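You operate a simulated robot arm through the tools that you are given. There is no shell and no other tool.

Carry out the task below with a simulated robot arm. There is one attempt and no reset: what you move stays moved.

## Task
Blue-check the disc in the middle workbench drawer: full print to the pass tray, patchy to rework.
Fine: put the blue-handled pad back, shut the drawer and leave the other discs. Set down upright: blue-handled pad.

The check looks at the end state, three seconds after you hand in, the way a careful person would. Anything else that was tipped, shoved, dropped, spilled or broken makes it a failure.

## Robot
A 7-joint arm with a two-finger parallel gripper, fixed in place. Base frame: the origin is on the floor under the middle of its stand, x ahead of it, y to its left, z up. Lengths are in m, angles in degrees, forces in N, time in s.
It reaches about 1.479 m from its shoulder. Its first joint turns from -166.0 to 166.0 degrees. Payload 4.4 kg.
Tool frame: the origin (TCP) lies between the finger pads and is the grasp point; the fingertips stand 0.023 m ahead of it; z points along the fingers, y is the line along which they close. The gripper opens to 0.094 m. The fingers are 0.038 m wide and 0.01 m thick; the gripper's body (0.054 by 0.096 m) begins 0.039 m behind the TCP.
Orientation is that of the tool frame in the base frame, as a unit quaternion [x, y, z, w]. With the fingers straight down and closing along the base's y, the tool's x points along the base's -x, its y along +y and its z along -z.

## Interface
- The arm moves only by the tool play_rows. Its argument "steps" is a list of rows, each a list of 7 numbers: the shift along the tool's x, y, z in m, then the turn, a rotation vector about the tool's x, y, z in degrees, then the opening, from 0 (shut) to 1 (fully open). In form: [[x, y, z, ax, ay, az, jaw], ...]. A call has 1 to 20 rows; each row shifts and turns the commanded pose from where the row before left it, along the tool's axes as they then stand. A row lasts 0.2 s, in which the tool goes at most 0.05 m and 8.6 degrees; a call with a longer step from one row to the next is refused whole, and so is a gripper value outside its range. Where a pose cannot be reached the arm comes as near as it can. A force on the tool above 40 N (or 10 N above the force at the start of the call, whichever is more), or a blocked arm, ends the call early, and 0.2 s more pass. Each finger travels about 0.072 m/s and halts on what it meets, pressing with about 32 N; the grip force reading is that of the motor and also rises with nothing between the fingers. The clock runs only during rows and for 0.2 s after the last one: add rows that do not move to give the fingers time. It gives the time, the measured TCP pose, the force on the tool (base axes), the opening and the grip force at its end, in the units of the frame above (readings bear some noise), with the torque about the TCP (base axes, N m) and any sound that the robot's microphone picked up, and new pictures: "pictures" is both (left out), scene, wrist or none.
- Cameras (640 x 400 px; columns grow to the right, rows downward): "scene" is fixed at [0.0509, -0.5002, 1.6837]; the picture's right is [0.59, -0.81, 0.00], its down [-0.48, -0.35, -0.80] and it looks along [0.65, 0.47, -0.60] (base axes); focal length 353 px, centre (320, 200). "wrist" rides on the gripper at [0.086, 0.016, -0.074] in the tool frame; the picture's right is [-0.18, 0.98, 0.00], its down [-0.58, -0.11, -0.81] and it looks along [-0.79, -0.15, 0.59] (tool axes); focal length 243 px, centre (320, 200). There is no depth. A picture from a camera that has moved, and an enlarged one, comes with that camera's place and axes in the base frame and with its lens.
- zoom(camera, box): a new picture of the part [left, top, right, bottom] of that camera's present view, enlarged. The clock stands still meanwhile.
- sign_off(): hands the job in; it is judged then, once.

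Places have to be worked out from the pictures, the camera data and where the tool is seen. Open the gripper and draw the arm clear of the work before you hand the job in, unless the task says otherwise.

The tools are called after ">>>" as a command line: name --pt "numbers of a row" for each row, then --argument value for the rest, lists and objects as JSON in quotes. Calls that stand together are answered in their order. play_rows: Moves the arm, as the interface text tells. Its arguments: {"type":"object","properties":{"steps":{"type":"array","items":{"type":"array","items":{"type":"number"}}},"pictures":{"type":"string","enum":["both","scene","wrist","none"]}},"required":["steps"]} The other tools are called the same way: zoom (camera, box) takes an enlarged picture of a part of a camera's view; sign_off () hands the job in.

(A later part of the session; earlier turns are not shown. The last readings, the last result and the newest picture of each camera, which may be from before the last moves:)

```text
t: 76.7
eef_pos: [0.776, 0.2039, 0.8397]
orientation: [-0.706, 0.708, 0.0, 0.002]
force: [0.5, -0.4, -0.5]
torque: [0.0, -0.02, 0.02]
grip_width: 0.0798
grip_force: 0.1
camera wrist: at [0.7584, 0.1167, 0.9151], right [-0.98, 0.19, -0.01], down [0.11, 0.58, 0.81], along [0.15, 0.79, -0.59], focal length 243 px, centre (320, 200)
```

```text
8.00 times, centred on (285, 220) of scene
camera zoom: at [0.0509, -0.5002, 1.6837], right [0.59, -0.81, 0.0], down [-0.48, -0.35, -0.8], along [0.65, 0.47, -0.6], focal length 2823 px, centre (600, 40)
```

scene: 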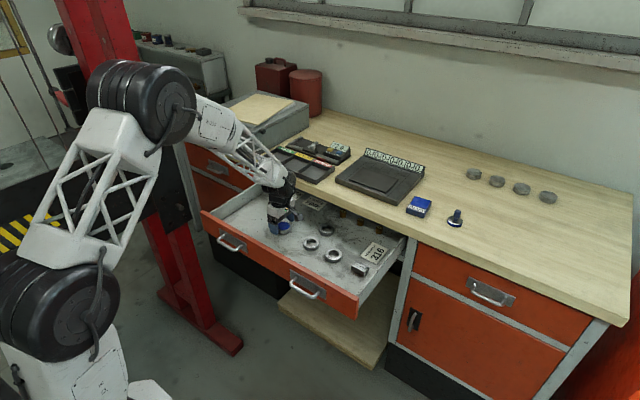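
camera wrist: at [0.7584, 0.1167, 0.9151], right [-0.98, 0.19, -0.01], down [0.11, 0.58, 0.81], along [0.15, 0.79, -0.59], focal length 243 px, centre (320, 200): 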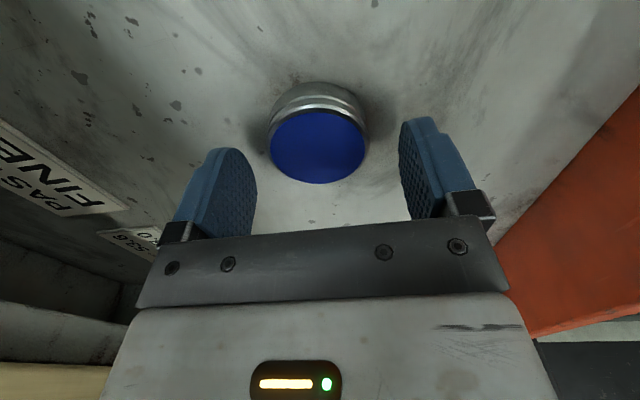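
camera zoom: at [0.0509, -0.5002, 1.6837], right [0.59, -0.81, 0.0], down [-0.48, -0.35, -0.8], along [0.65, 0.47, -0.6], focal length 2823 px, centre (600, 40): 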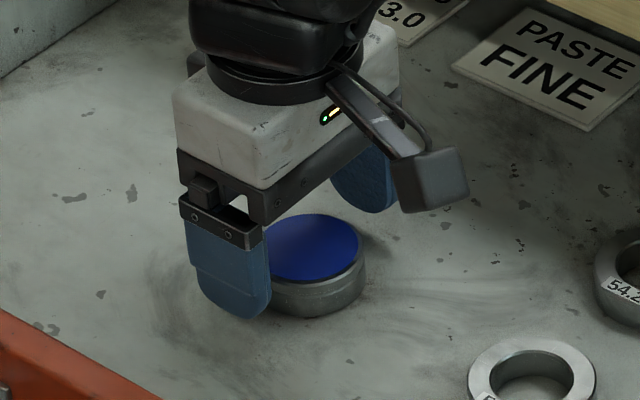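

The disc is centred between the fingers to within about 1 mm. I'll lower 12 mm and close on its rim.

>>> play_rows --pt "0 0 0.006 0 0 0 0.85" --pt "0 0 0.006 0 0 0 0.85" --pt "0 0 0 0 0 0 0.75" --pt "0 0 0 0 0 0 0.65" --pt "0 0 0 0 0 0 0.55" --pt "0 0 0 0 0 0 0.45" --pt "0 0 0 0 0 0 0.4" --pt "0 0 0 0 0 0 0.4"

>>> zoom --camera "wrist" --box '[200, 60, 460, 240]'

>>> zoom --camera "scene" --box '[245, 195, 325, 245]'

```text
t: 78.5
eef_pos: [0.777, 0.2015, 0.8282]
orientation: [-0.707, 0.708, -0.002, 0.003]
force: [1.5, -0.8, -0.1]
torque: [0.01, 0.08, -0.03]
grip_width: 0.0521
grip_force: 32.4
camera wrist: at [0.759, 0.1154, 0.9028], right [-0.98, 0.19, -0.01], down [0.11, 0.58, 0.81], along [0.15, 0.79, -0.59], focal length 243 px, centre (320, 200)
```

scene: 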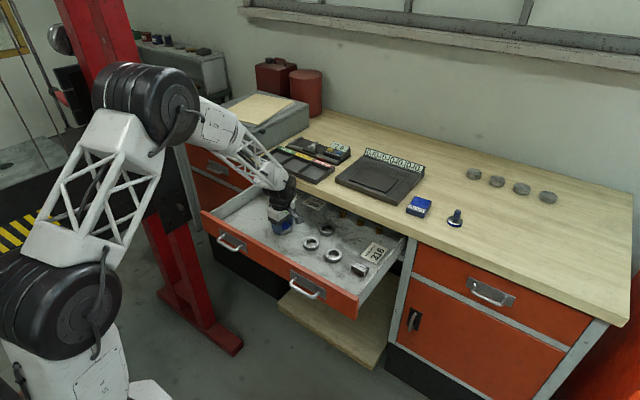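
wrist: 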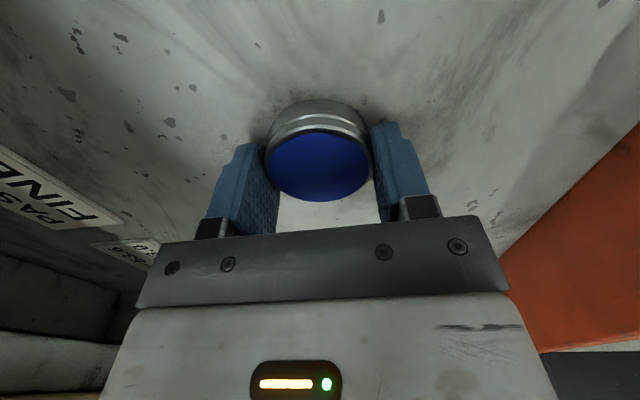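

```text
2.22 times, centred on (330, 150) of wrist
camera zoom: at [0.759, 0.1154, 0.9028], right [-0.98, 0.19, -0.01], down [0.11, 0.58, 0.81], along [0.15, 0.79, -0.59], focal length 539 px, centre (298, 311)
```

zoom: 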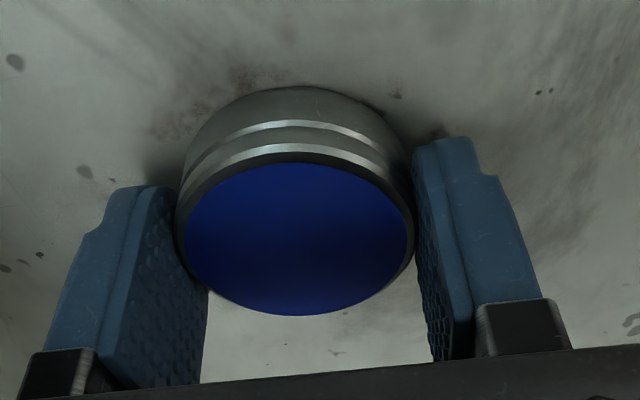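

```text
8.00 times, centred on (285, 220) of scene
camera zoom: at [0.0509, -0.5002, 1.6837], right [0.59, -0.81, 0.0], down [-0.48, -0.35, -0.8], along [0.65, 0.47, -0.6], focal length 2823 px, centre (600, 40)
```

zoom: 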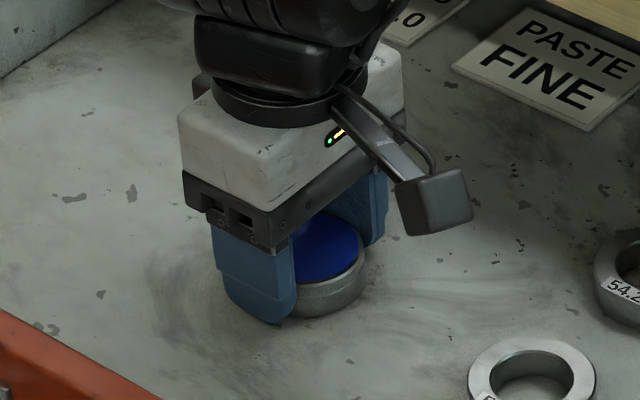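

The disc is held (52 mm, 32 N). I'll lift it straight up out of the drawer and carry it over the PASS pocket, slightly toward the REWORK side to stay clear of the knob.

>>> play_rows --pt "0 0 -0.015 0 0 0 0.4" --pt "0 0 -0.035 0 0 0 0.4" --pt "0 0 -0.045 0 0 0 0.4" --pt "0 0 -0.045 0 0 0 0.4" --pt "0 0 -0.045 0 0 0 0.4" --pt "0 0 -0.045 0 0 0 0.4" --pt "0 0 -0.045 0 0 0 0.4" --pt "-0.02925 -0.0322 0 0 0 0 0.4" --pt "-0.02925 -0.0322 0 0 0 0 0.4" --pt "-0.02925 -0.0322 0 0 0 0 0.4" --pt "-0.02925 -0.0322 0 0 0 0 0.4" --pt "-0.02925 -0.0322 0 0 0 0 0.4" --pt "-0.02925 -0.0322 0 0 0 0 0.4" --pt "0 0 0 0 0 0 0.4"

>>> zoom --camera "wrist" --box '[160, 0, 480, 200]'

>>> zoom --camera "scene" --box '[235, 95, 365, 190]'

```text
t: 81.5
eef_pos: [0.9694, 0.375, 1.1034]
orientation: [-0.705, 0.709, -0.001, 0.002]
force: [0.6, -0.4, -2.8]
torque: [0.01, 0.02, 0.04]
grip_width: 0.0516
grip_force: 31.7
camera wrist: at [0.9519, 0.2881, 1.179], right [-0.98, 0.19, 0.0], down [0.11, 0.58, 0.81], along [0.15, 0.79, -0.59], focal length 243 px, centre (320, 200)
```

scene: 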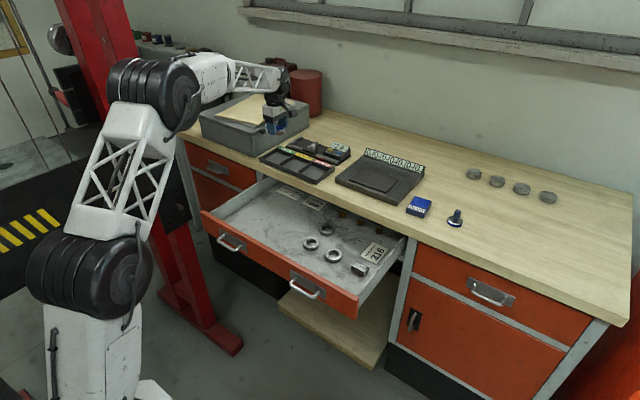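
wrist: 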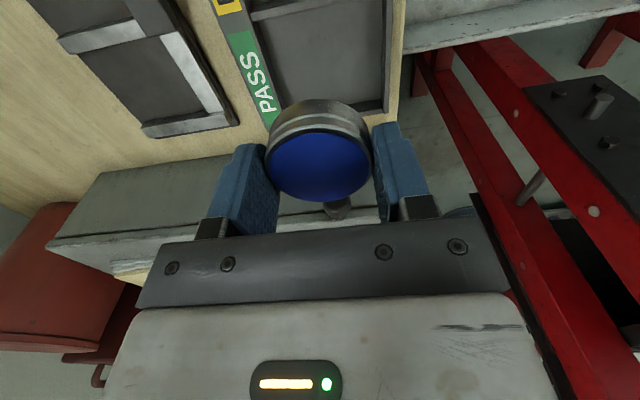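

```text
2.00 times, centred on (320, 100) of wrist
camera zoom: at [0.9519, 0.2881, 1.179], right [-0.98, 0.19, 0.0], down [0.11, 0.58, 0.81], along [0.15, 0.79, -0.59], focal length 485 px, centre (320, 400)
```

zoom: 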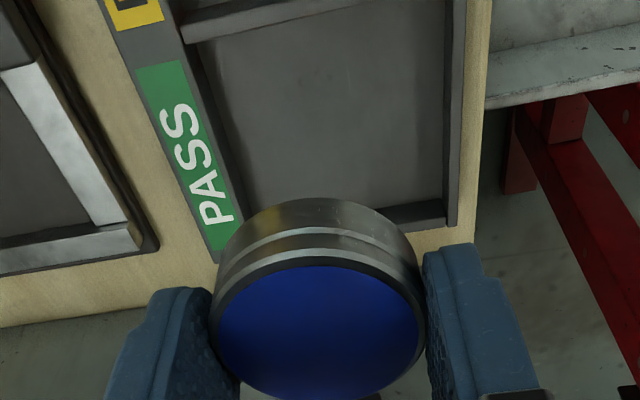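

```text
4.21 times, centred on (300, 142) of scene
camera zoom: at [0.0509, -0.5002, 1.6837], right [0.59, -0.81, 0.0], down [-0.48, -0.35, -0.8], along [0.65, 0.47, -0.6], focal length 1486 px, centre (404, 442)
```

zoom: 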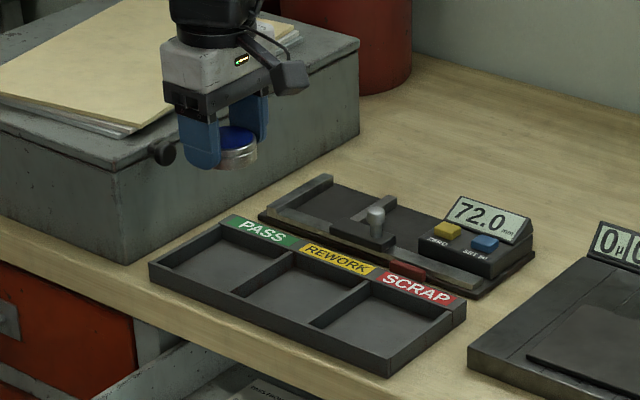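

The PASS pocket spans x≈0.918–1.016, y≈0.345–0.437. I'll shift 1 cm in +y to y≈0.385 and lower to just above the pocket floor.

>>> play_rows --pt "-0.01 0.001 0 0 0 0 0.4" --pt "0 0 0.035 0 0 0 0.4" --pt "0 0 0.035 0 0 0 0.4" --pt "0 0 0.025 0 0 0 0.4" --pt "0 0 0.01 0 0 0 0.4" --pt "0 0 0 0 0 0 0.4"

>>> zoom --camera "wrist" --box '[160, 0, 480, 200]'

>>> zoom --camera "scene" --box '[245, 115, 335, 190]'

```text
t: 82.9
eef_pos: [0.9685, 0.3856, 0.9981]
orientation: [-0.706, 0.708, -0.001, 0.003]
force: [-0.3, -0.5, -3.6]
torque: [0.01, -0.02, -0.01]
grip_width: 0.0518
grip_force: 32.1
camera wrist: at [0.9507, 0.3003, 1.0741], right [-0.98, 0.19, -0.01], down [0.11, 0.58, 0.81], along [0.15, 0.79, -0.59], focal length 243 px, centre (320, 200)
```

scene: 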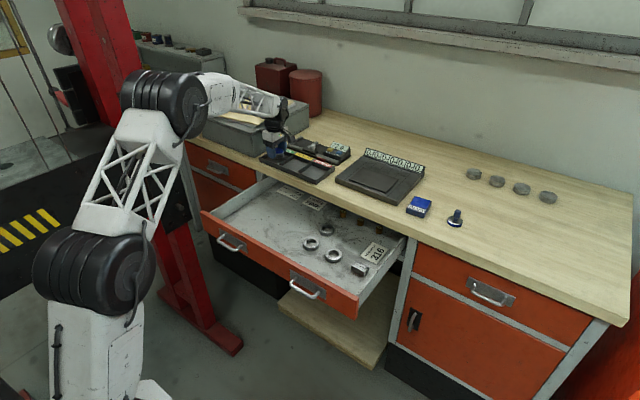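
wrist: 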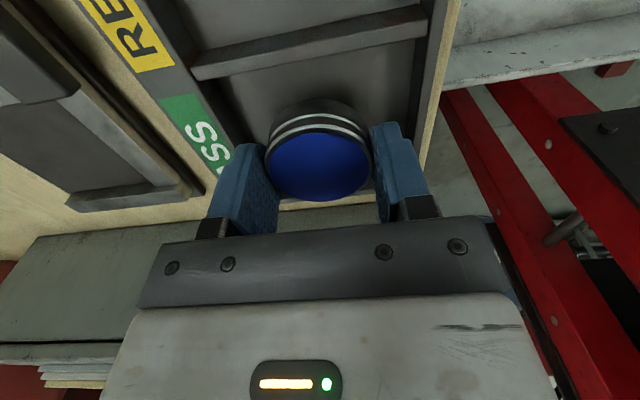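

```text
2.00 times, centred on (320, 100) of wrist
camera zoom: at [0.9507, 0.3003, 1.0741], right [-0.98, 0.19, -0.01], down [0.11, 0.58, 0.81], along [0.15, 0.79, -0.59], focal length 485 px, centre (320, 400)
```

zoom: 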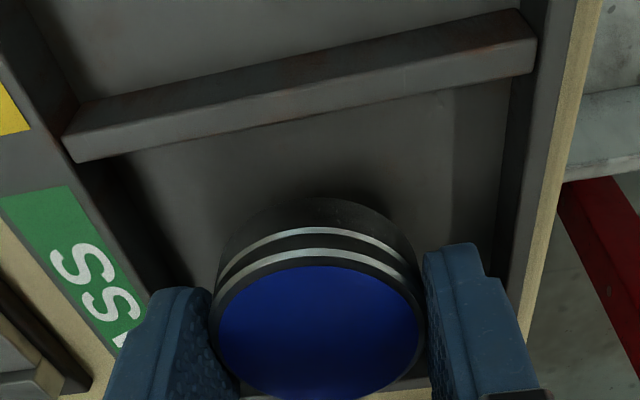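

```text
5.33 times, centred on (290, 152) of scene
camera zoom: at [0.0509, -0.5002, 1.6837], right [0.59, -0.81, 0.0], down [-0.48, -0.35, -0.8], along [0.65, 0.47, -0.6], focal length 1882 px, centre (480, 453)
```

zoom: 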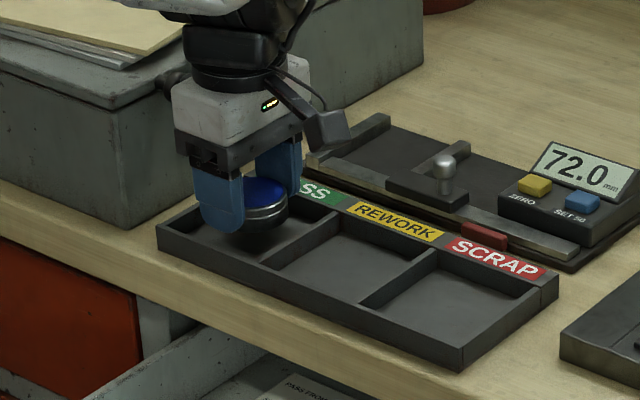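

The disc hovers inside the PASS pocket outline, and the knob clears. I'll step down to contact.

>>> play_rows --pt "0 0 0.004 0 0 0 0.4" --pt "0 0 0.003 0 0 0 0.4" --pt "0 0 0.002 0 0 0 0.4" --pt "0 0 0.002 0 0 0 0.4" --pt "0 0 0 0 0 0 0.4" --pictures "none"

```text
t: 84.1
eef_pos: [0.968, 0.3853, 0.9877]
orientation: [-0.707, 0.708, -0.001, 0.002]
force: [0.0, 1.0, -3.6]
torque: [0.05, -0.01, -0.03]
grip_width: 0.052
grip_force: 32.0
```

No contact yet, so I'll keep stepping down.

>>> play_rows --pt "0 0 0.002 0 0 0 0.4" --pt "0 0 0.002 0 0 0 0.4" --pt "0 0 0.0015 0 0 0 0.4" --pt "0 0 0 0 0 0 0.4" --pictures "none"

```text
t: 85.1
eef_pos: [0.9683, 0.3859, 0.9833]
orientation: [-0.706, 0.708, -0.001, 0.002]
force: [0.4, -0.1, -3.7]
torque: [0.02, -0.02, 0.03]
grip_width: 0.0519
grip_force: 32.3
```

>>> play_rows --pt "0 0 0.002 0 0 0 0.4" --pt "0 0 0.0015 0 0 0 0.4" --pt "0 0 0 0 0 0 0.4" --pictures "scene"

>>> zoom --camera "scene" --box '[255, 125, 315, 175]'

```text
t: 85.9
eef_pos: [0.9682, 0.3843, 0.9801]
orientation: [-0.707, 0.708, -0.001, 0.002]
force: [-0.6, 0.3, -1.0]
torque: [0.03, 0.05, 0.04]
grip_width: 0.0518
grip_force: 31.5
```

scene: 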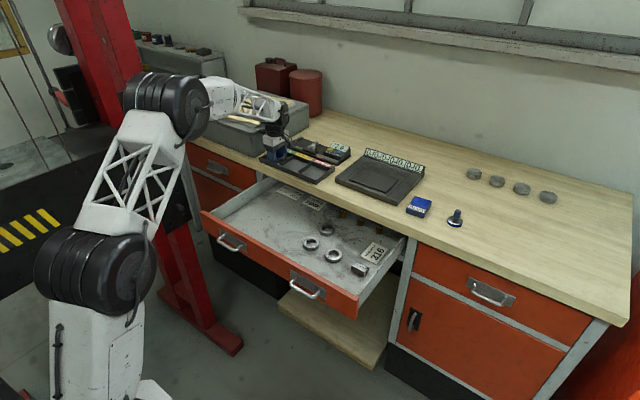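

```text
8.00 times, centred on (285, 150) of scene
camera zoom: at [0.0509, -0.5002, 1.6837], right [0.59, -0.81, 0.0], down [-0.48, -0.35, -0.8], along [0.65, 0.47, -0.6], focal length 2823 px, centre (600, 600)
```

zoom: 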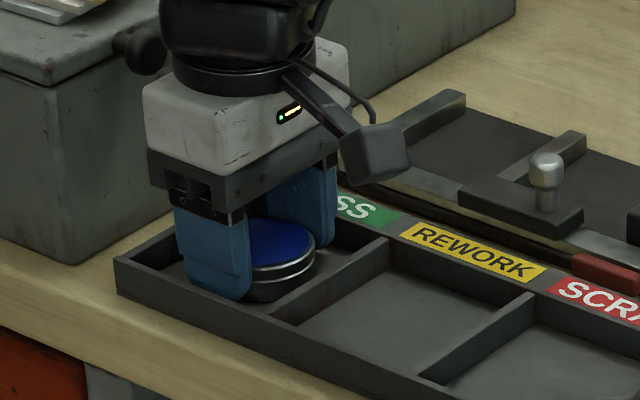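

The disc is just touching the pocket floor, since the weight reading dropped to −1 N. I'll open the fingers slightly, within the pocket's margins, and rise straight up.

>>> play_rows --pt "0 0 0.0005 0 0 0 0.5" --pt "0 0 0 0 0 0 0.6" --pt "0 0 0 0 0 0 0.68" --pt "0 0 0 0 0 0 0.68" --pt "0 0 -0.01 0 0 0 0.68" --pt "0 0 -0.02 0 0 0 0.68" --pt "0 0 -0.04 0 0 0 0.68" --pt "0 0 -0.045 0 0 0 0.68" --pt "0 0 -0.04 0 0 0 0.8" --pt "0 0 0 0 0 0 1"

>>> zoom --camera "scene" --box '[245, 120, 345, 195]'

>>> zoom --camera "wrist" --box '[160, 0, 480, 200]'

```text
t: 88.1
eef_pos: [0.9671, 0.3843, 1.1334]
orientation: [-0.706, 0.708, -0.001, 0.002]
force: [0.3, -0.3, -0.2]
torque: [-0.02, 0.04, -0.03]
grip_width: 0.0938
grip_force: 0.0
camera wrist: at [0.9502, 0.2978, 1.2081], right [-0.98, 0.19, -0.01], down [0.11, 0.58, 0.81], along [0.15, 0.79, -0.59], focal length 243 px, centre (320, 200)
```

scene: 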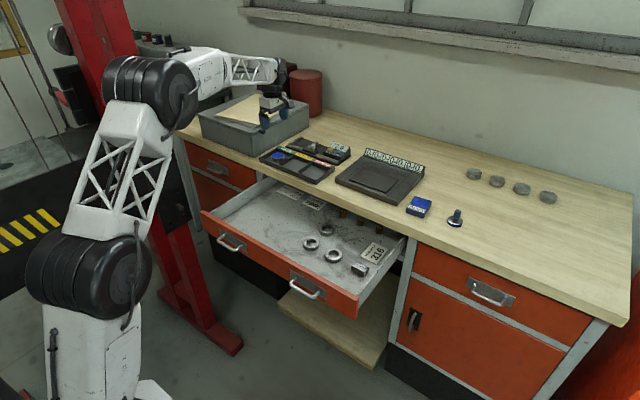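
wrist: 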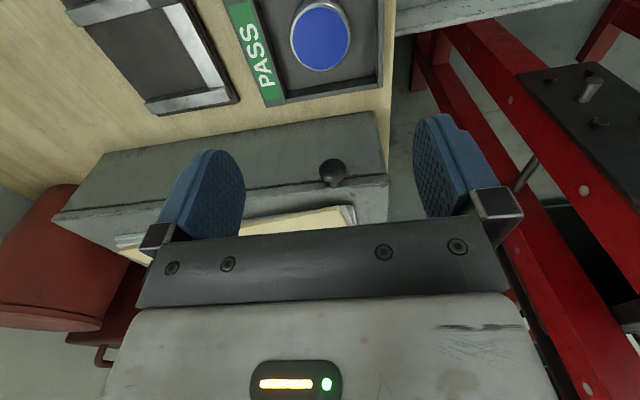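

```text
5.33 times, centred on (295, 158) of scene
camera zoom: at [0.0509, -0.5002, 1.6837], right [0.59, -0.81, 0.0], down [-0.48, -0.35, -0.8], along [0.65, 0.47, -0.6], focal length 1882 px, centre (453, 427)
```

zoom: 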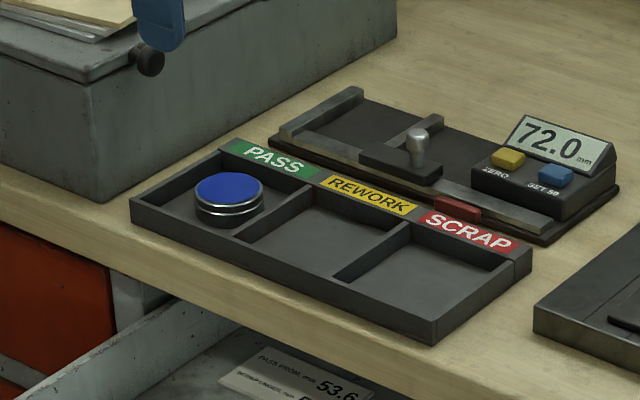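

```text
2.00 times, centred on (320, 100) of wrist
camera zoom: at [0.9502, 0.2978, 1.2081], right [-0.98, 0.19, -0.01], down [0.11, 0.58, 0.81], along [0.15, 0.79, -0.59], focal length 485 px, centre (320, 400)
```

zoom: 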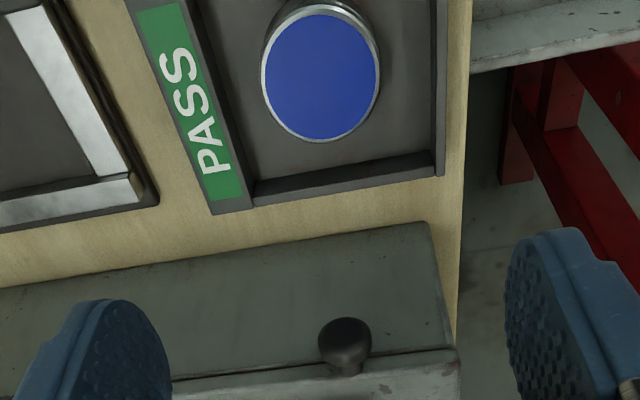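

The disc is flat in the PASS pocket with its print showing. Next I'll go back in front of the drawer handle to close it, first moving over the front area at safe height.

>>> play_rows --pt "0.0289 0.0345 -0.002 0 0 0 1" --pt "0.0289 0.0345 -0.002 0 0 0 1" --pt "0.0289 0.0345 -0.002 0 0 0 1" --pt "0.0289 0.0345 -0.002 0 0 0 1" --pt "0.0289 0.0345 -0.002 0 0 0 1" --pt "0.0289 0.0345 -0.002 0 0 0 1" --pt "0.0289 0.0345 -0.002 0 0 0 1" --pt "0.0289 0.0345 -0.002 0 0 0 1" --pt "0.0289 0.0345 -0.002 0 0 0 1" --pt "0.0289 0.0345 -0.002 0 0 0 1" --pt "0.0289 0.0345 0 0 0 0 1" --pt "0.0289 0.0345 0 0 0 0 1" --pt "0.0289 0.0345 0 0 0 0 1" --pt "0.0289 0.0345 0 0 0 0 1" --pt "0.0289 0.0 0 0 0 0 1" --pt "0 0 0 0 0 0 1"

```text
t: 91.5
eef_pos: [0.4846, -0.047, 1.1481]
orientation: [-0.707, 0.707, -0.002, 0.003]
force: [-0.9, -0.3, -0.2]
torque: [-0.02, -0.01, 0.01]
grip_width: 0.094
grip_force: 0.0
camera wrist: at [0.4669, -0.1322, 1.2244], right [-0.98, 0.19, -0.01], down [0.11, 0.58, 0.81], along [0.15, 0.79, -0.59], focal length 243 px, centre (320, 200)
```

scene: 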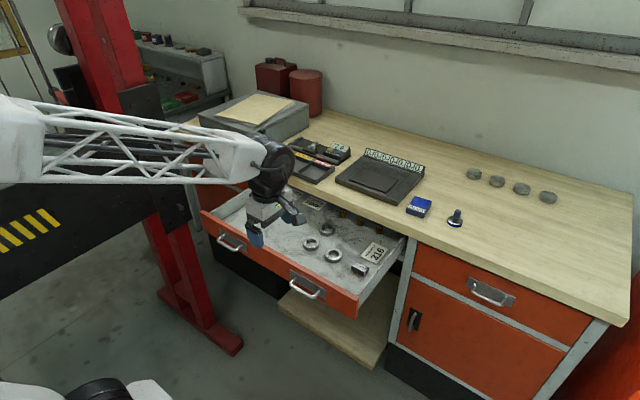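
wrist: 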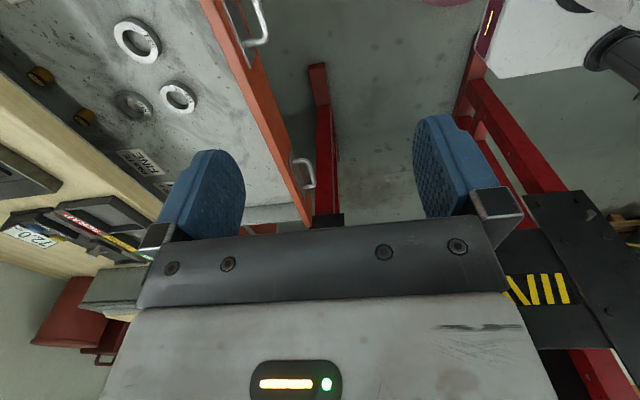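

I'm in front of the drawer now. I'll pitch the fingers forward to 30° below horizontal, using the roll I already have.

>>> play_rows --pt "0 0 0 8.571 0 0 1" --pt "0 0 0 8.571 0 0 1" --pt "0 0 0 8.571 0 0 1" --pt "0 0 0 8.571 0 0 1" --pt "0 0 0 8.571 0 0 1" --pt "0 0 0 8.571 0 0 1" --pt "0 0 0 8.571 0 0 1" --pt "0 0 0 0 0 0 1"

```text
t: 93.3
eef_pos: [0.4829, -0.0463, 1.15]
orientation: [-0.61, 0.613, -0.355, 0.354]
force: [-1.1, -0.8, -0.7]
torque: [0.02, -0.03, 0.01]
grip_width: 0.094
grip_force: 0.1
camera wrist: at [0.4103, -0.133, 1.1726], right [-0.49, 0.19, -0.85], down [-0.64, 0.58, 0.49], along [0.59, 0.79, -0.16], focal length 243 px, centre (320, 200)
```

scene: 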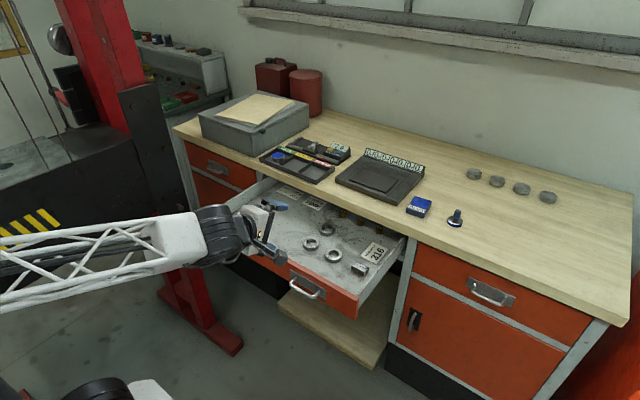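
wrist: 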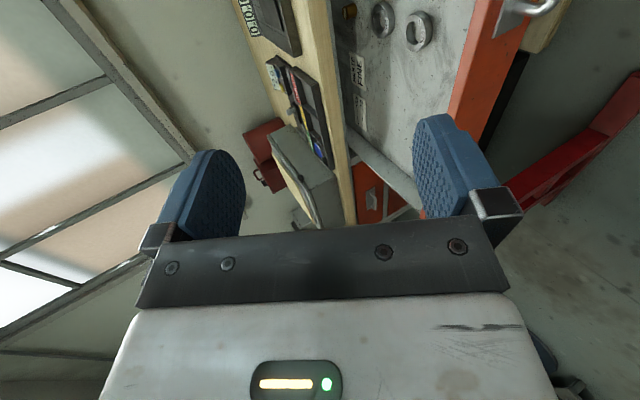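

This roll reaches fine too. I'll lower to the pre-grasp point about 9 cm short of the handle with the jaw partly closed.

>>> play_rows --pt "0.001 0.038 0.0231 0 0 0 1" --pt "0.001 0.038 0.0231 0 0 0 0.9" --pt "0.001 0.038 0.0231 0 0 0 0.7" --pt "0.001 0.038 0.0231 0 0 0 0.5" --pt "0.001 0.038 0.0231 0 0 0 0.4" --pt "0.001 0.038 0.0231 0 0 0 0.36" --pt "0 0 0 0 0 0 0.36" --pt "0 0 0 0 0 0 0.36"

>>> zoom --camera "wrist" --box '[160, 0, 480, 200]'

>>> zoom --camera "scene" --box '[220, 225, 370, 319]'

```text
t: 95.1
eef_pos: [0.5089, -0.0425, 0.9127]
orientation: [-0.614, 0.62, -0.346, 0.344]
force: [0.1, 0.0, 0.6]
torque: [0.01, 0.02, -0.01]
grip_width: 0.0337
grip_force: 0.0
out of reach, approached as far as the arm can: row 5, 6
camera wrist: at [0.4359, -0.1284, 0.9379], right [-0.51, 0.19, -0.84], down [-0.62, 0.59, 0.52], along [0.59, 0.79, -0.18], focal length 243 px, centre (320, 200)
```

scene: 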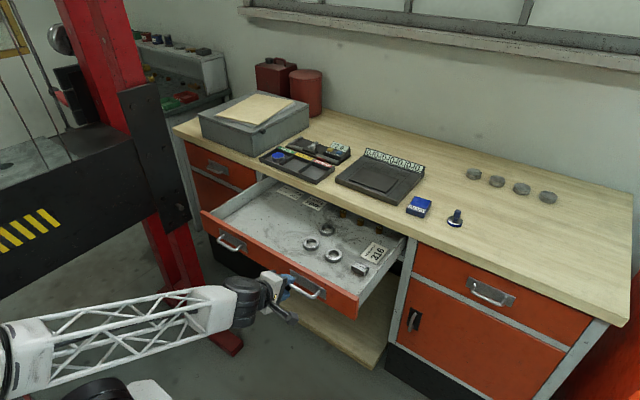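
wrist: 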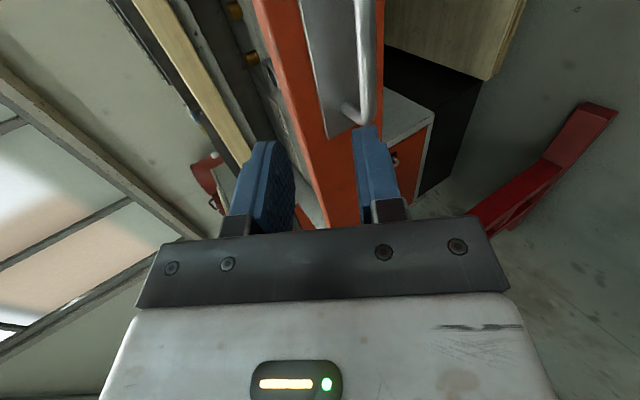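

```text
2.00 times, centred on (320, 100) of wrist
camera zoom: at [0.4359, -0.1284, 0.9379], right [-0.51, 0.19, -0.84], down [-0.62, 0.59, 0.52], along [0.59, 0.79, -0.18], focal length 485 px, centre (320, 400)
```

zoom: 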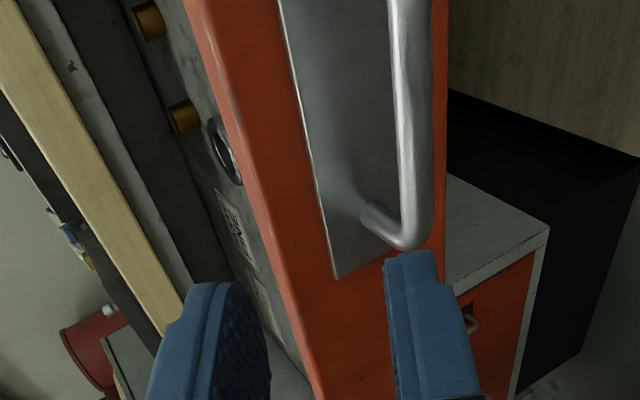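

```text
4.26 times, centred on (295, 272) of scene
camera zoom: at [0.0509, -0.5002, 1.6837], right [0.59, -0.81, 0.0], down [-0.48, -0.35, -0.8], along [0.65, 0.47, -0.6], focal length 1502 px, centre (426, -106)
```

zoom: 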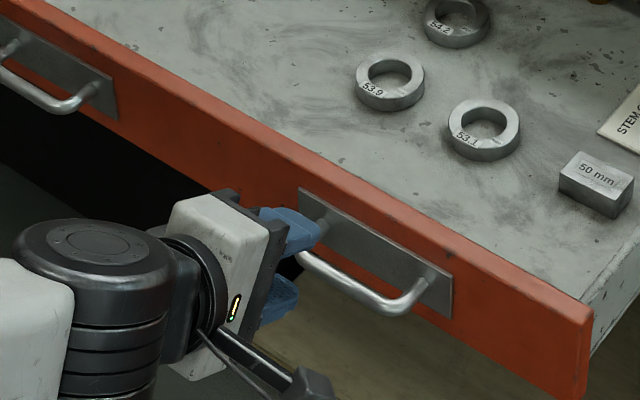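

This roll can't quite reach the handle at such close range, so I stopped short with nothing touched. I'll back up, roll to the neutral orientation and push the front panel between the handles with closed fingertips.

>>> play_rows --pt "0 -0.026 -0.015 0 0 0 0.2" --pt "0 -0.03 -0.03 0 0 0 0.1" --pt "0 -0.03 -0.03 0 0 0 0" --pt "0 0 0 0 0 8.182 0" --pt "0 0 0 0 0 8.182 0" --pt "0 0 0 0 0 8.182 0" --pt "0 0 0 0 0 8.182 0" --pt "0 0 0 0 0 8.182 0" --pt "0 0 0 0 0 8.182 0" --pt "0 0 0 0 0 8.182 0" --pt "0 0 0 0 0 8.182 0" --pt "0 0 0 0 0 8.182 0" --pt "0 0 0 0 0 8.182 0" --pt "0 0 0 0 0 8.182 0" --pt "0 0 0 0 0 0 0"

```text
t: 98.3
eef_pos: [0.4858, -0.0443, 1.0255]
orientation: [0.002, 0.865, 0.001, 0.502]
force: [0.1, -0.6, 0.8]
torque: [-0.01, -0.02, -0.03]
grip_width: 0.0
grip_force: 32.0
camera wrist: at [0.3783, -0.0277, 0.9876], right [0.09, 0.98, 0.16], down [-0.41, -0.11, 0.9], along [0.91, -0.15, 0.39], focal length 243 px, centre (320, 200)
```

scene: 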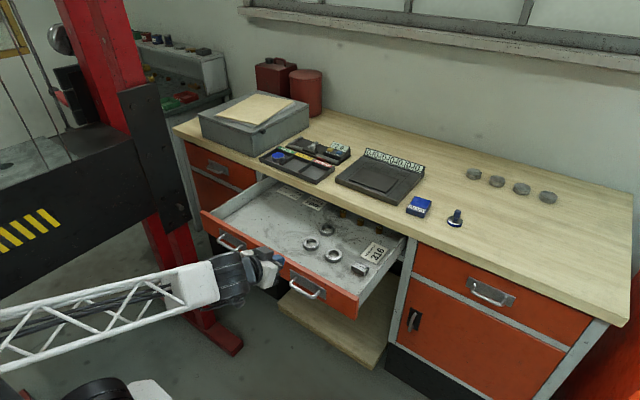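
wrist: 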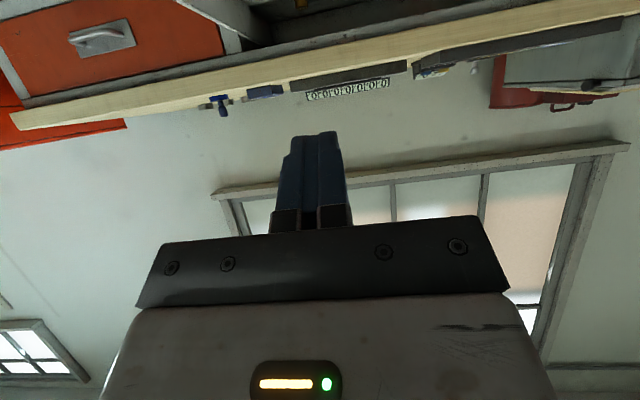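

The tool is now in neutral roll, pointing 30° below horizontal with fingers closed. I'll shift to y≈0.126, between the handles, and lower to panel height, still in front of the drawer.

>>> play_rows --pt "0 0.0425 0 0 0 0 0" --pt "0 0.0425 0 0 0 0 0" --pt "0 0.0425 0 0 0 0 0" --pt "0 0.0425 0 0 0 0 0" --pt "0.0372 0 0.0215 0 0 0 0" --pt "0.0372 0 0.0215 0 0 0 0" --pt "0.0372 0 0.0215 0 0 0 0" --pt "0.0372 0 0.0215 0 0 0 0" --pt "0 0 0 0 0 0 0"

>>> zoom --camera "scene" --box '[180, 190, 360, 302]'

```text
t: 100.3
eef_pos: [0.4883, 0.1265, 0.8517]
orientation: [0.002, 0.865, 0.0, 0.502]
force: [0.2, 0.2, 0.8]
torque: [-0.01, 0.03, 0.0]
grip_width: 0.0
grip_force: 31.6
camera wrist: at [0.3806, 0.1433, 0.8141], right [0.09, 0.98, 0.16], down [-0.41, -0.11, 0.9], along [0.91, -0.15, 0.4], focal length 243 px, centre (320, 200)
```

scene: 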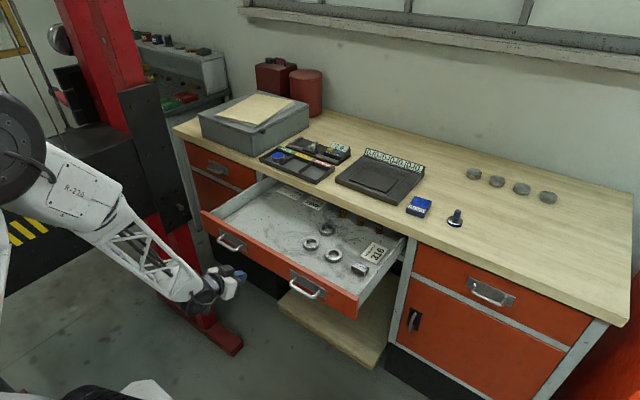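
wrist: 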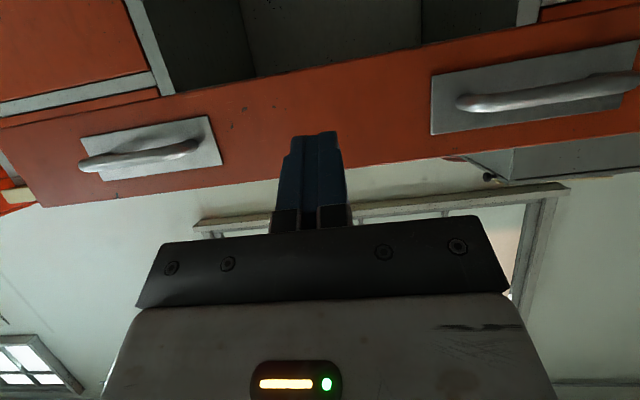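

```text
3.56 times, centred on (270, 246) of scene
camera zoom: at [0.0509, -0.5002, 1.6837], right [0.59, -0.81, 0.0], down [-0.48, -0.35, -0.8], along [0.65, 0.47, -0.6], focal length 1255 px, centre (498, 36)
```

zoom: 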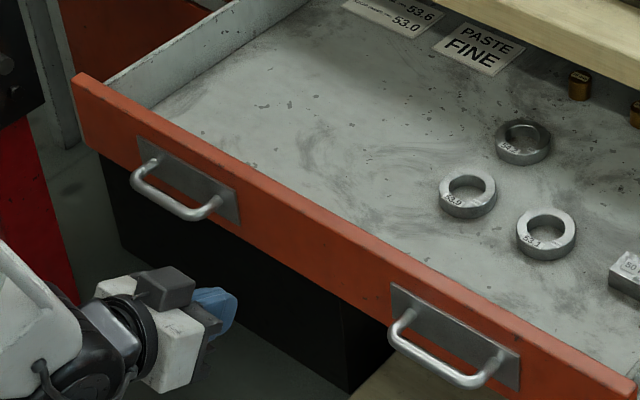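

The fingertips line up with the middle of the front panel at z≈0.84. I'll come up to the panel and begin pushing slowly.

>>> play_rows --pt "-0.018 0 0.0312 0 0 0 0" --pt "-0.016 0 0.0277 0 0 0 0" --pt "-0.005 0 0.00866 0 0 0 0" --pt "-0.003 0 0.0052 0 0 0 0" --pt "-0.0025 0 0.00433 0 0 0 0" --pt "-0.0025 0 0.00433 0 0 0 0" --pt "-0.0025 0 0.00433 0 0 0 0" --pt "-0.0025 0 0.00433 0 0 0 0" --pt "0 0 0 0 0 0 0"

>>> zoom --camera "scene" --box '[180, 190, 360, 302]'

```text
t: 102.3
eef_pos: [0.5916, 0.1257, 0.8528]
orientation: [0.001, 0.865, 0.0, 0.502]
force: [-1.4, 1.1, 0.5]
torque: [0.0, -0.04, 0.04]
grip_width: 0.0001
grip_force: 32.4
camera wrist: at [0.4836, 0.1425, 0.8163], right [0.09, 0.98, 0.16], down [-0.41, -0.11, 0.9], along [0.91, -0.15, 0.4], focal length 243 px, centre (320, 200)
```

scene: 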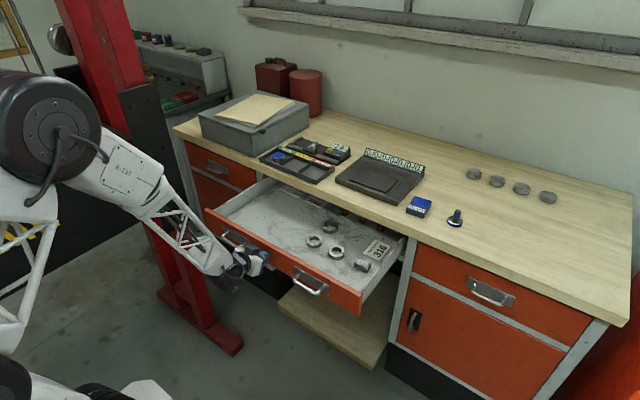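
wrist: 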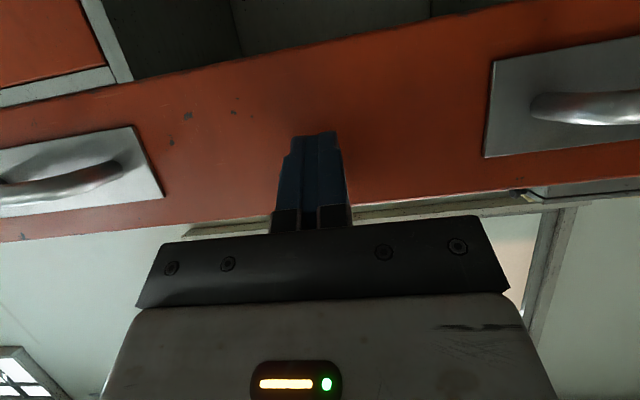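

```text
3.56 times, centred on (270, 246) of scene
camera zoom: at [0.0509, -0.5002, 1.6837], right [0.59, -0.81, 0.0], down [-0.48, -0.35, -0.8], along [0.65, 0.47, -0.6], focal length 1255 px, centre (498, 36)
```

zoom: 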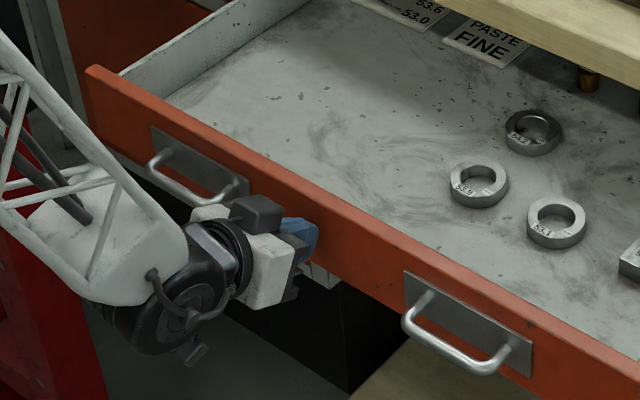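

The drawer is sliding in smoothly with low force. I'll keep pushing at a gentle pace.

>>> play_rows --pt "-0.003 0 0.0052 0 0 0 0" --pt "-0.004 0 0.00693 0 0 0 0" --pt "-0.005 0 0.00866 0 0 0 0" --pt "-0.005 0 0.00866 0 0 0 0" --pt "-0.005 0 0.00866 0 0 0 0" --pt "-0.005 0 0.00866 0 0 0 0" --pt "-0.005 0 0.00866 0 0 0 0" --pt "-0.005 0 0.00866 0 0 0 0" --pt "-0.005 0 0.00866 0 0 0 0" --pt "-0.005 0 0.00866 0 0 0 0" --pt "-0.005 0 0.00866 0 0 0 0" --pt "-0.005 0 0.00866 0 0 0 0" --pt "-0.005 0 0.00866 0 0 0 0" --pt "-0.005 0 0.00866 0 0 0 0" --pt "-0.005 0 0.00866 0 0 0 0" --pt "-0.005 0 0.00866 0 0 0 0" --pt "-0.005 0 0.00866 0 0 0 0" --pt "-0.005 0 0.00866 0 0 0 0" --pt "-0.004 0 0.00693 0 0 0 0" --pt "0 0 0 0 0 0 0"

>>> zoom --camera "scene" --box '[200, 160, 420, 298]'

```text
t: 106.5
eef_pos: [0.774, 0.1275, 0.8555]
orientation: [0.001, 0.865, 0.0, 0.502]
force: [-0.4, 0.0, -0.1]
torque: [0.02, -0.01, -0.01]
grip_width: 0.0
grip_force: 31.9
camera wrist: at [0.666, 0.1429, 0.8175], right [0.09, 0.98, 0.16], down [-0.41, -0.11, 0.9], along [0.91, -0.15, 0.4], focal length 243 px, centre (320, 200)
```

scene: 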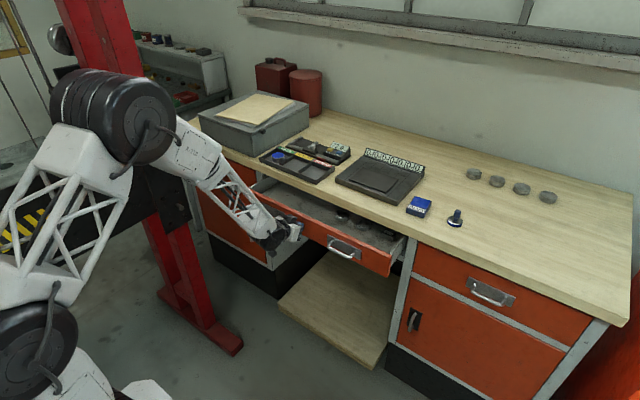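
wrist: 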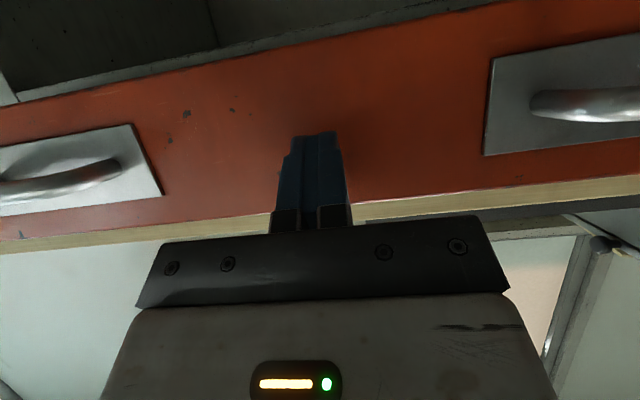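

```text
2.90 times, centred on (310, 229) of scene
camera zoom: at [0.0509, -0.5002, 1.6837], right [0.59, -0.81, 0.0], down [-0.48, -0.35, -0.8], along [0.65, 0.47, -0.6], focal length 1023 px, centre (349, 116)
```

zoom: 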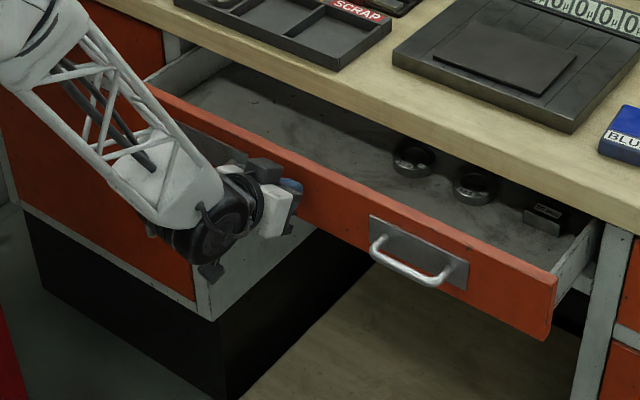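

About 14 cm remain. I'll continue pushing while lowering slightly for clearance under the bench edge.

>>> play_rows --pt "-0.0015 0 0.0062 0 0 0 0" --pt "-0.00327 0 0.00966 0 0 0 0" --pt "-0.00327 0 0.00966 0 0 0 0" --pt "-0.00327 0 0.00966 0 0 0 0" --pt "-0.00327 0 0.00966 0 0 0 0" --pt "-0.00327 0 0.00966 0 0 0 0" --pt "-0.00327 0 0.00966 0 0 0 0" --pt "-0.00327 0 0.00966 0 0 0 0" --pt "-0.005 0 0.00866 0 0 0 0" --pt "-0.005 0 0.00866 0 0 0 0" --pt "-0.004 0 0.00693 0 0 0 0" --pt "-0.003 0 0.0052 0 0 0 0" --pt "0 0 0 0 0 0 0"

>>> zoom --camera "scene" --box '[240, 160, 420, 272]'

```text
t: 109.3
eef_pos: [0.885, 0.1271, 0.839]
orientation: [0.001, 0.865, 0.0, 0.503]
force: [-2.6, 0.6, -1.1]
torque: [0.0, 0.01, 0.01]
grip_width: 0.0003
grip_force: 31.7
camera wrist: at [0.7766, 0.1428, 0.8021], right [0.09, 0.98, 0.16], down [-0.41, -0.11, 0.9], along [0.91, -0.15, 0.39], focal length 243 px, centre (320, 200)
```

scene: 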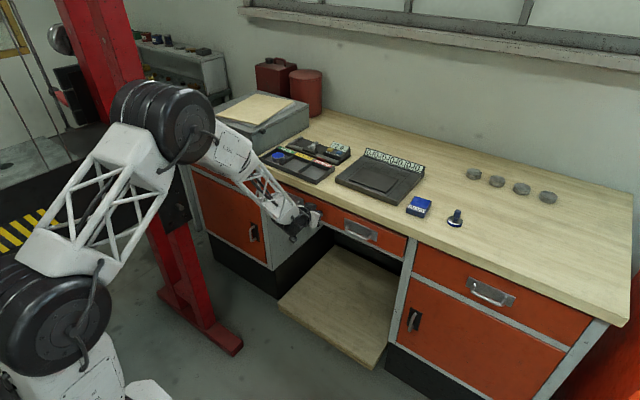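
wrist: 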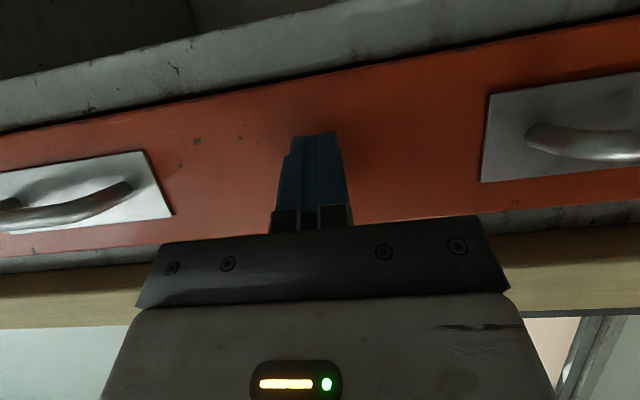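

```text
3.56 times, centred on (330, 216) of scene
camera zoom: at [0.0509, -0.5002, 1.6837], right [0.59, -0.81, 0.0], down [-0.48, -0.35, -0.8], along [0.65, 0.47, -0.6], focal length 1255 px, centre (284, 143)
```

zoom: 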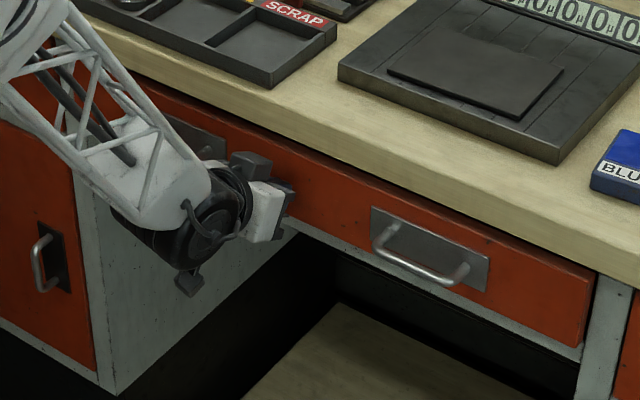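

It's nearly shut, with about 2 cm left. I'll finish with small steps until it meets the stop.

>>> play_rows --pt "-0.0025 0 0.00433 0 0 0 0" --pt "-0.0025 0 0.00433 0 0 0 0" --pt "-0.0025 0 0.00433 0 0 0 0" --pt "-0.0015 0 0.0026 0 0 0 0" --pt "-0.0015 0 0.0026 0 0 0 0" --pt "-0.001 0 0.00173 0 0 0 0" --pt "0 0 0 0 0 0 0"

>>> zoom --camera "scene" --box '[240, 160, 420, 272]'

```text
t: 110.1
eef_pos: [0.8975, 0.1268, 0.8397]
orientation: [0.001, 0.866, 0.0, 0.501]
force: [-20.3, -2.4, 8.9]
torque: [0.06, -0.35, -0.07]
grip_width: 0.0
grip_force: 32.1
stopped in row 4: the force on the tool passed its limit at 60 N (the readings are from after the stop); the commanded pose is now the measured one
camera wrist: at [0.7887, 0.1424, 0.8024], right [0.09, 0.98, 0.16], down [-0.41, -0.11, 0.9], along [0.91, -0.15, 0.39], focal length 243 px, centre (320, 200)
```

scene: 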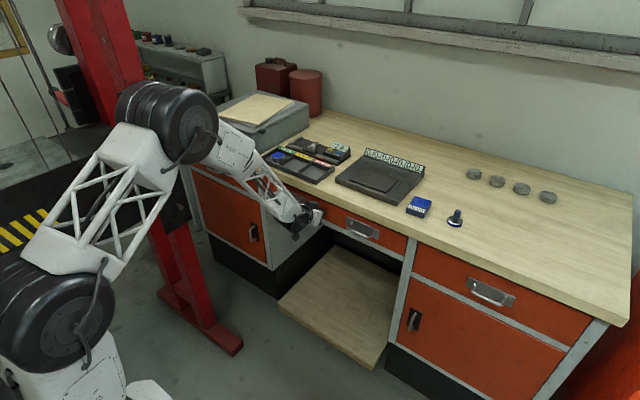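
wrist: 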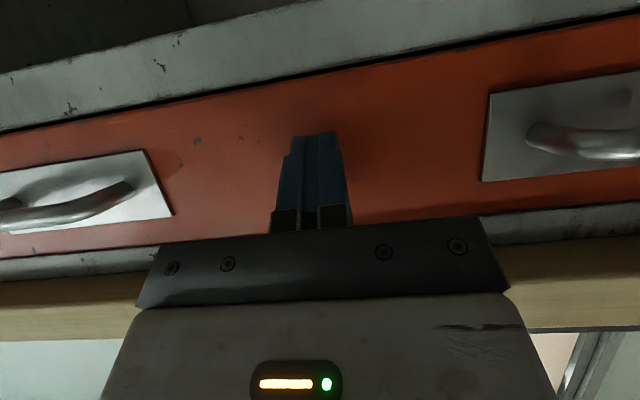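

```text
3.56 times, centred on (330, 216) of scene
camera zoom: at [0.0509, -0.5002, 1.6837], right [0.59, -0.81, 0.0], down [-0.48, -0.35, -0.8], along [0.65, 0.47, -0.6], focal length 1255 px, centre (284, 143)
```

zoom: 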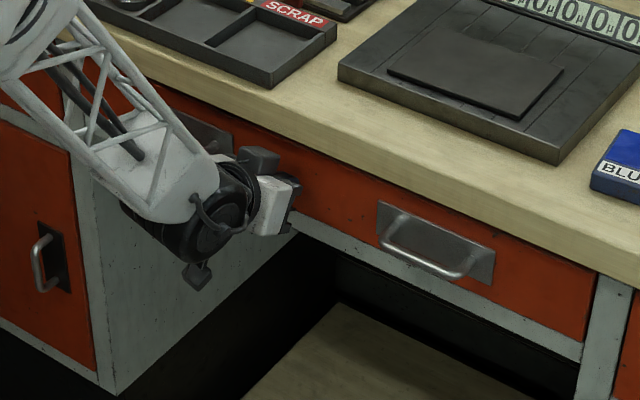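

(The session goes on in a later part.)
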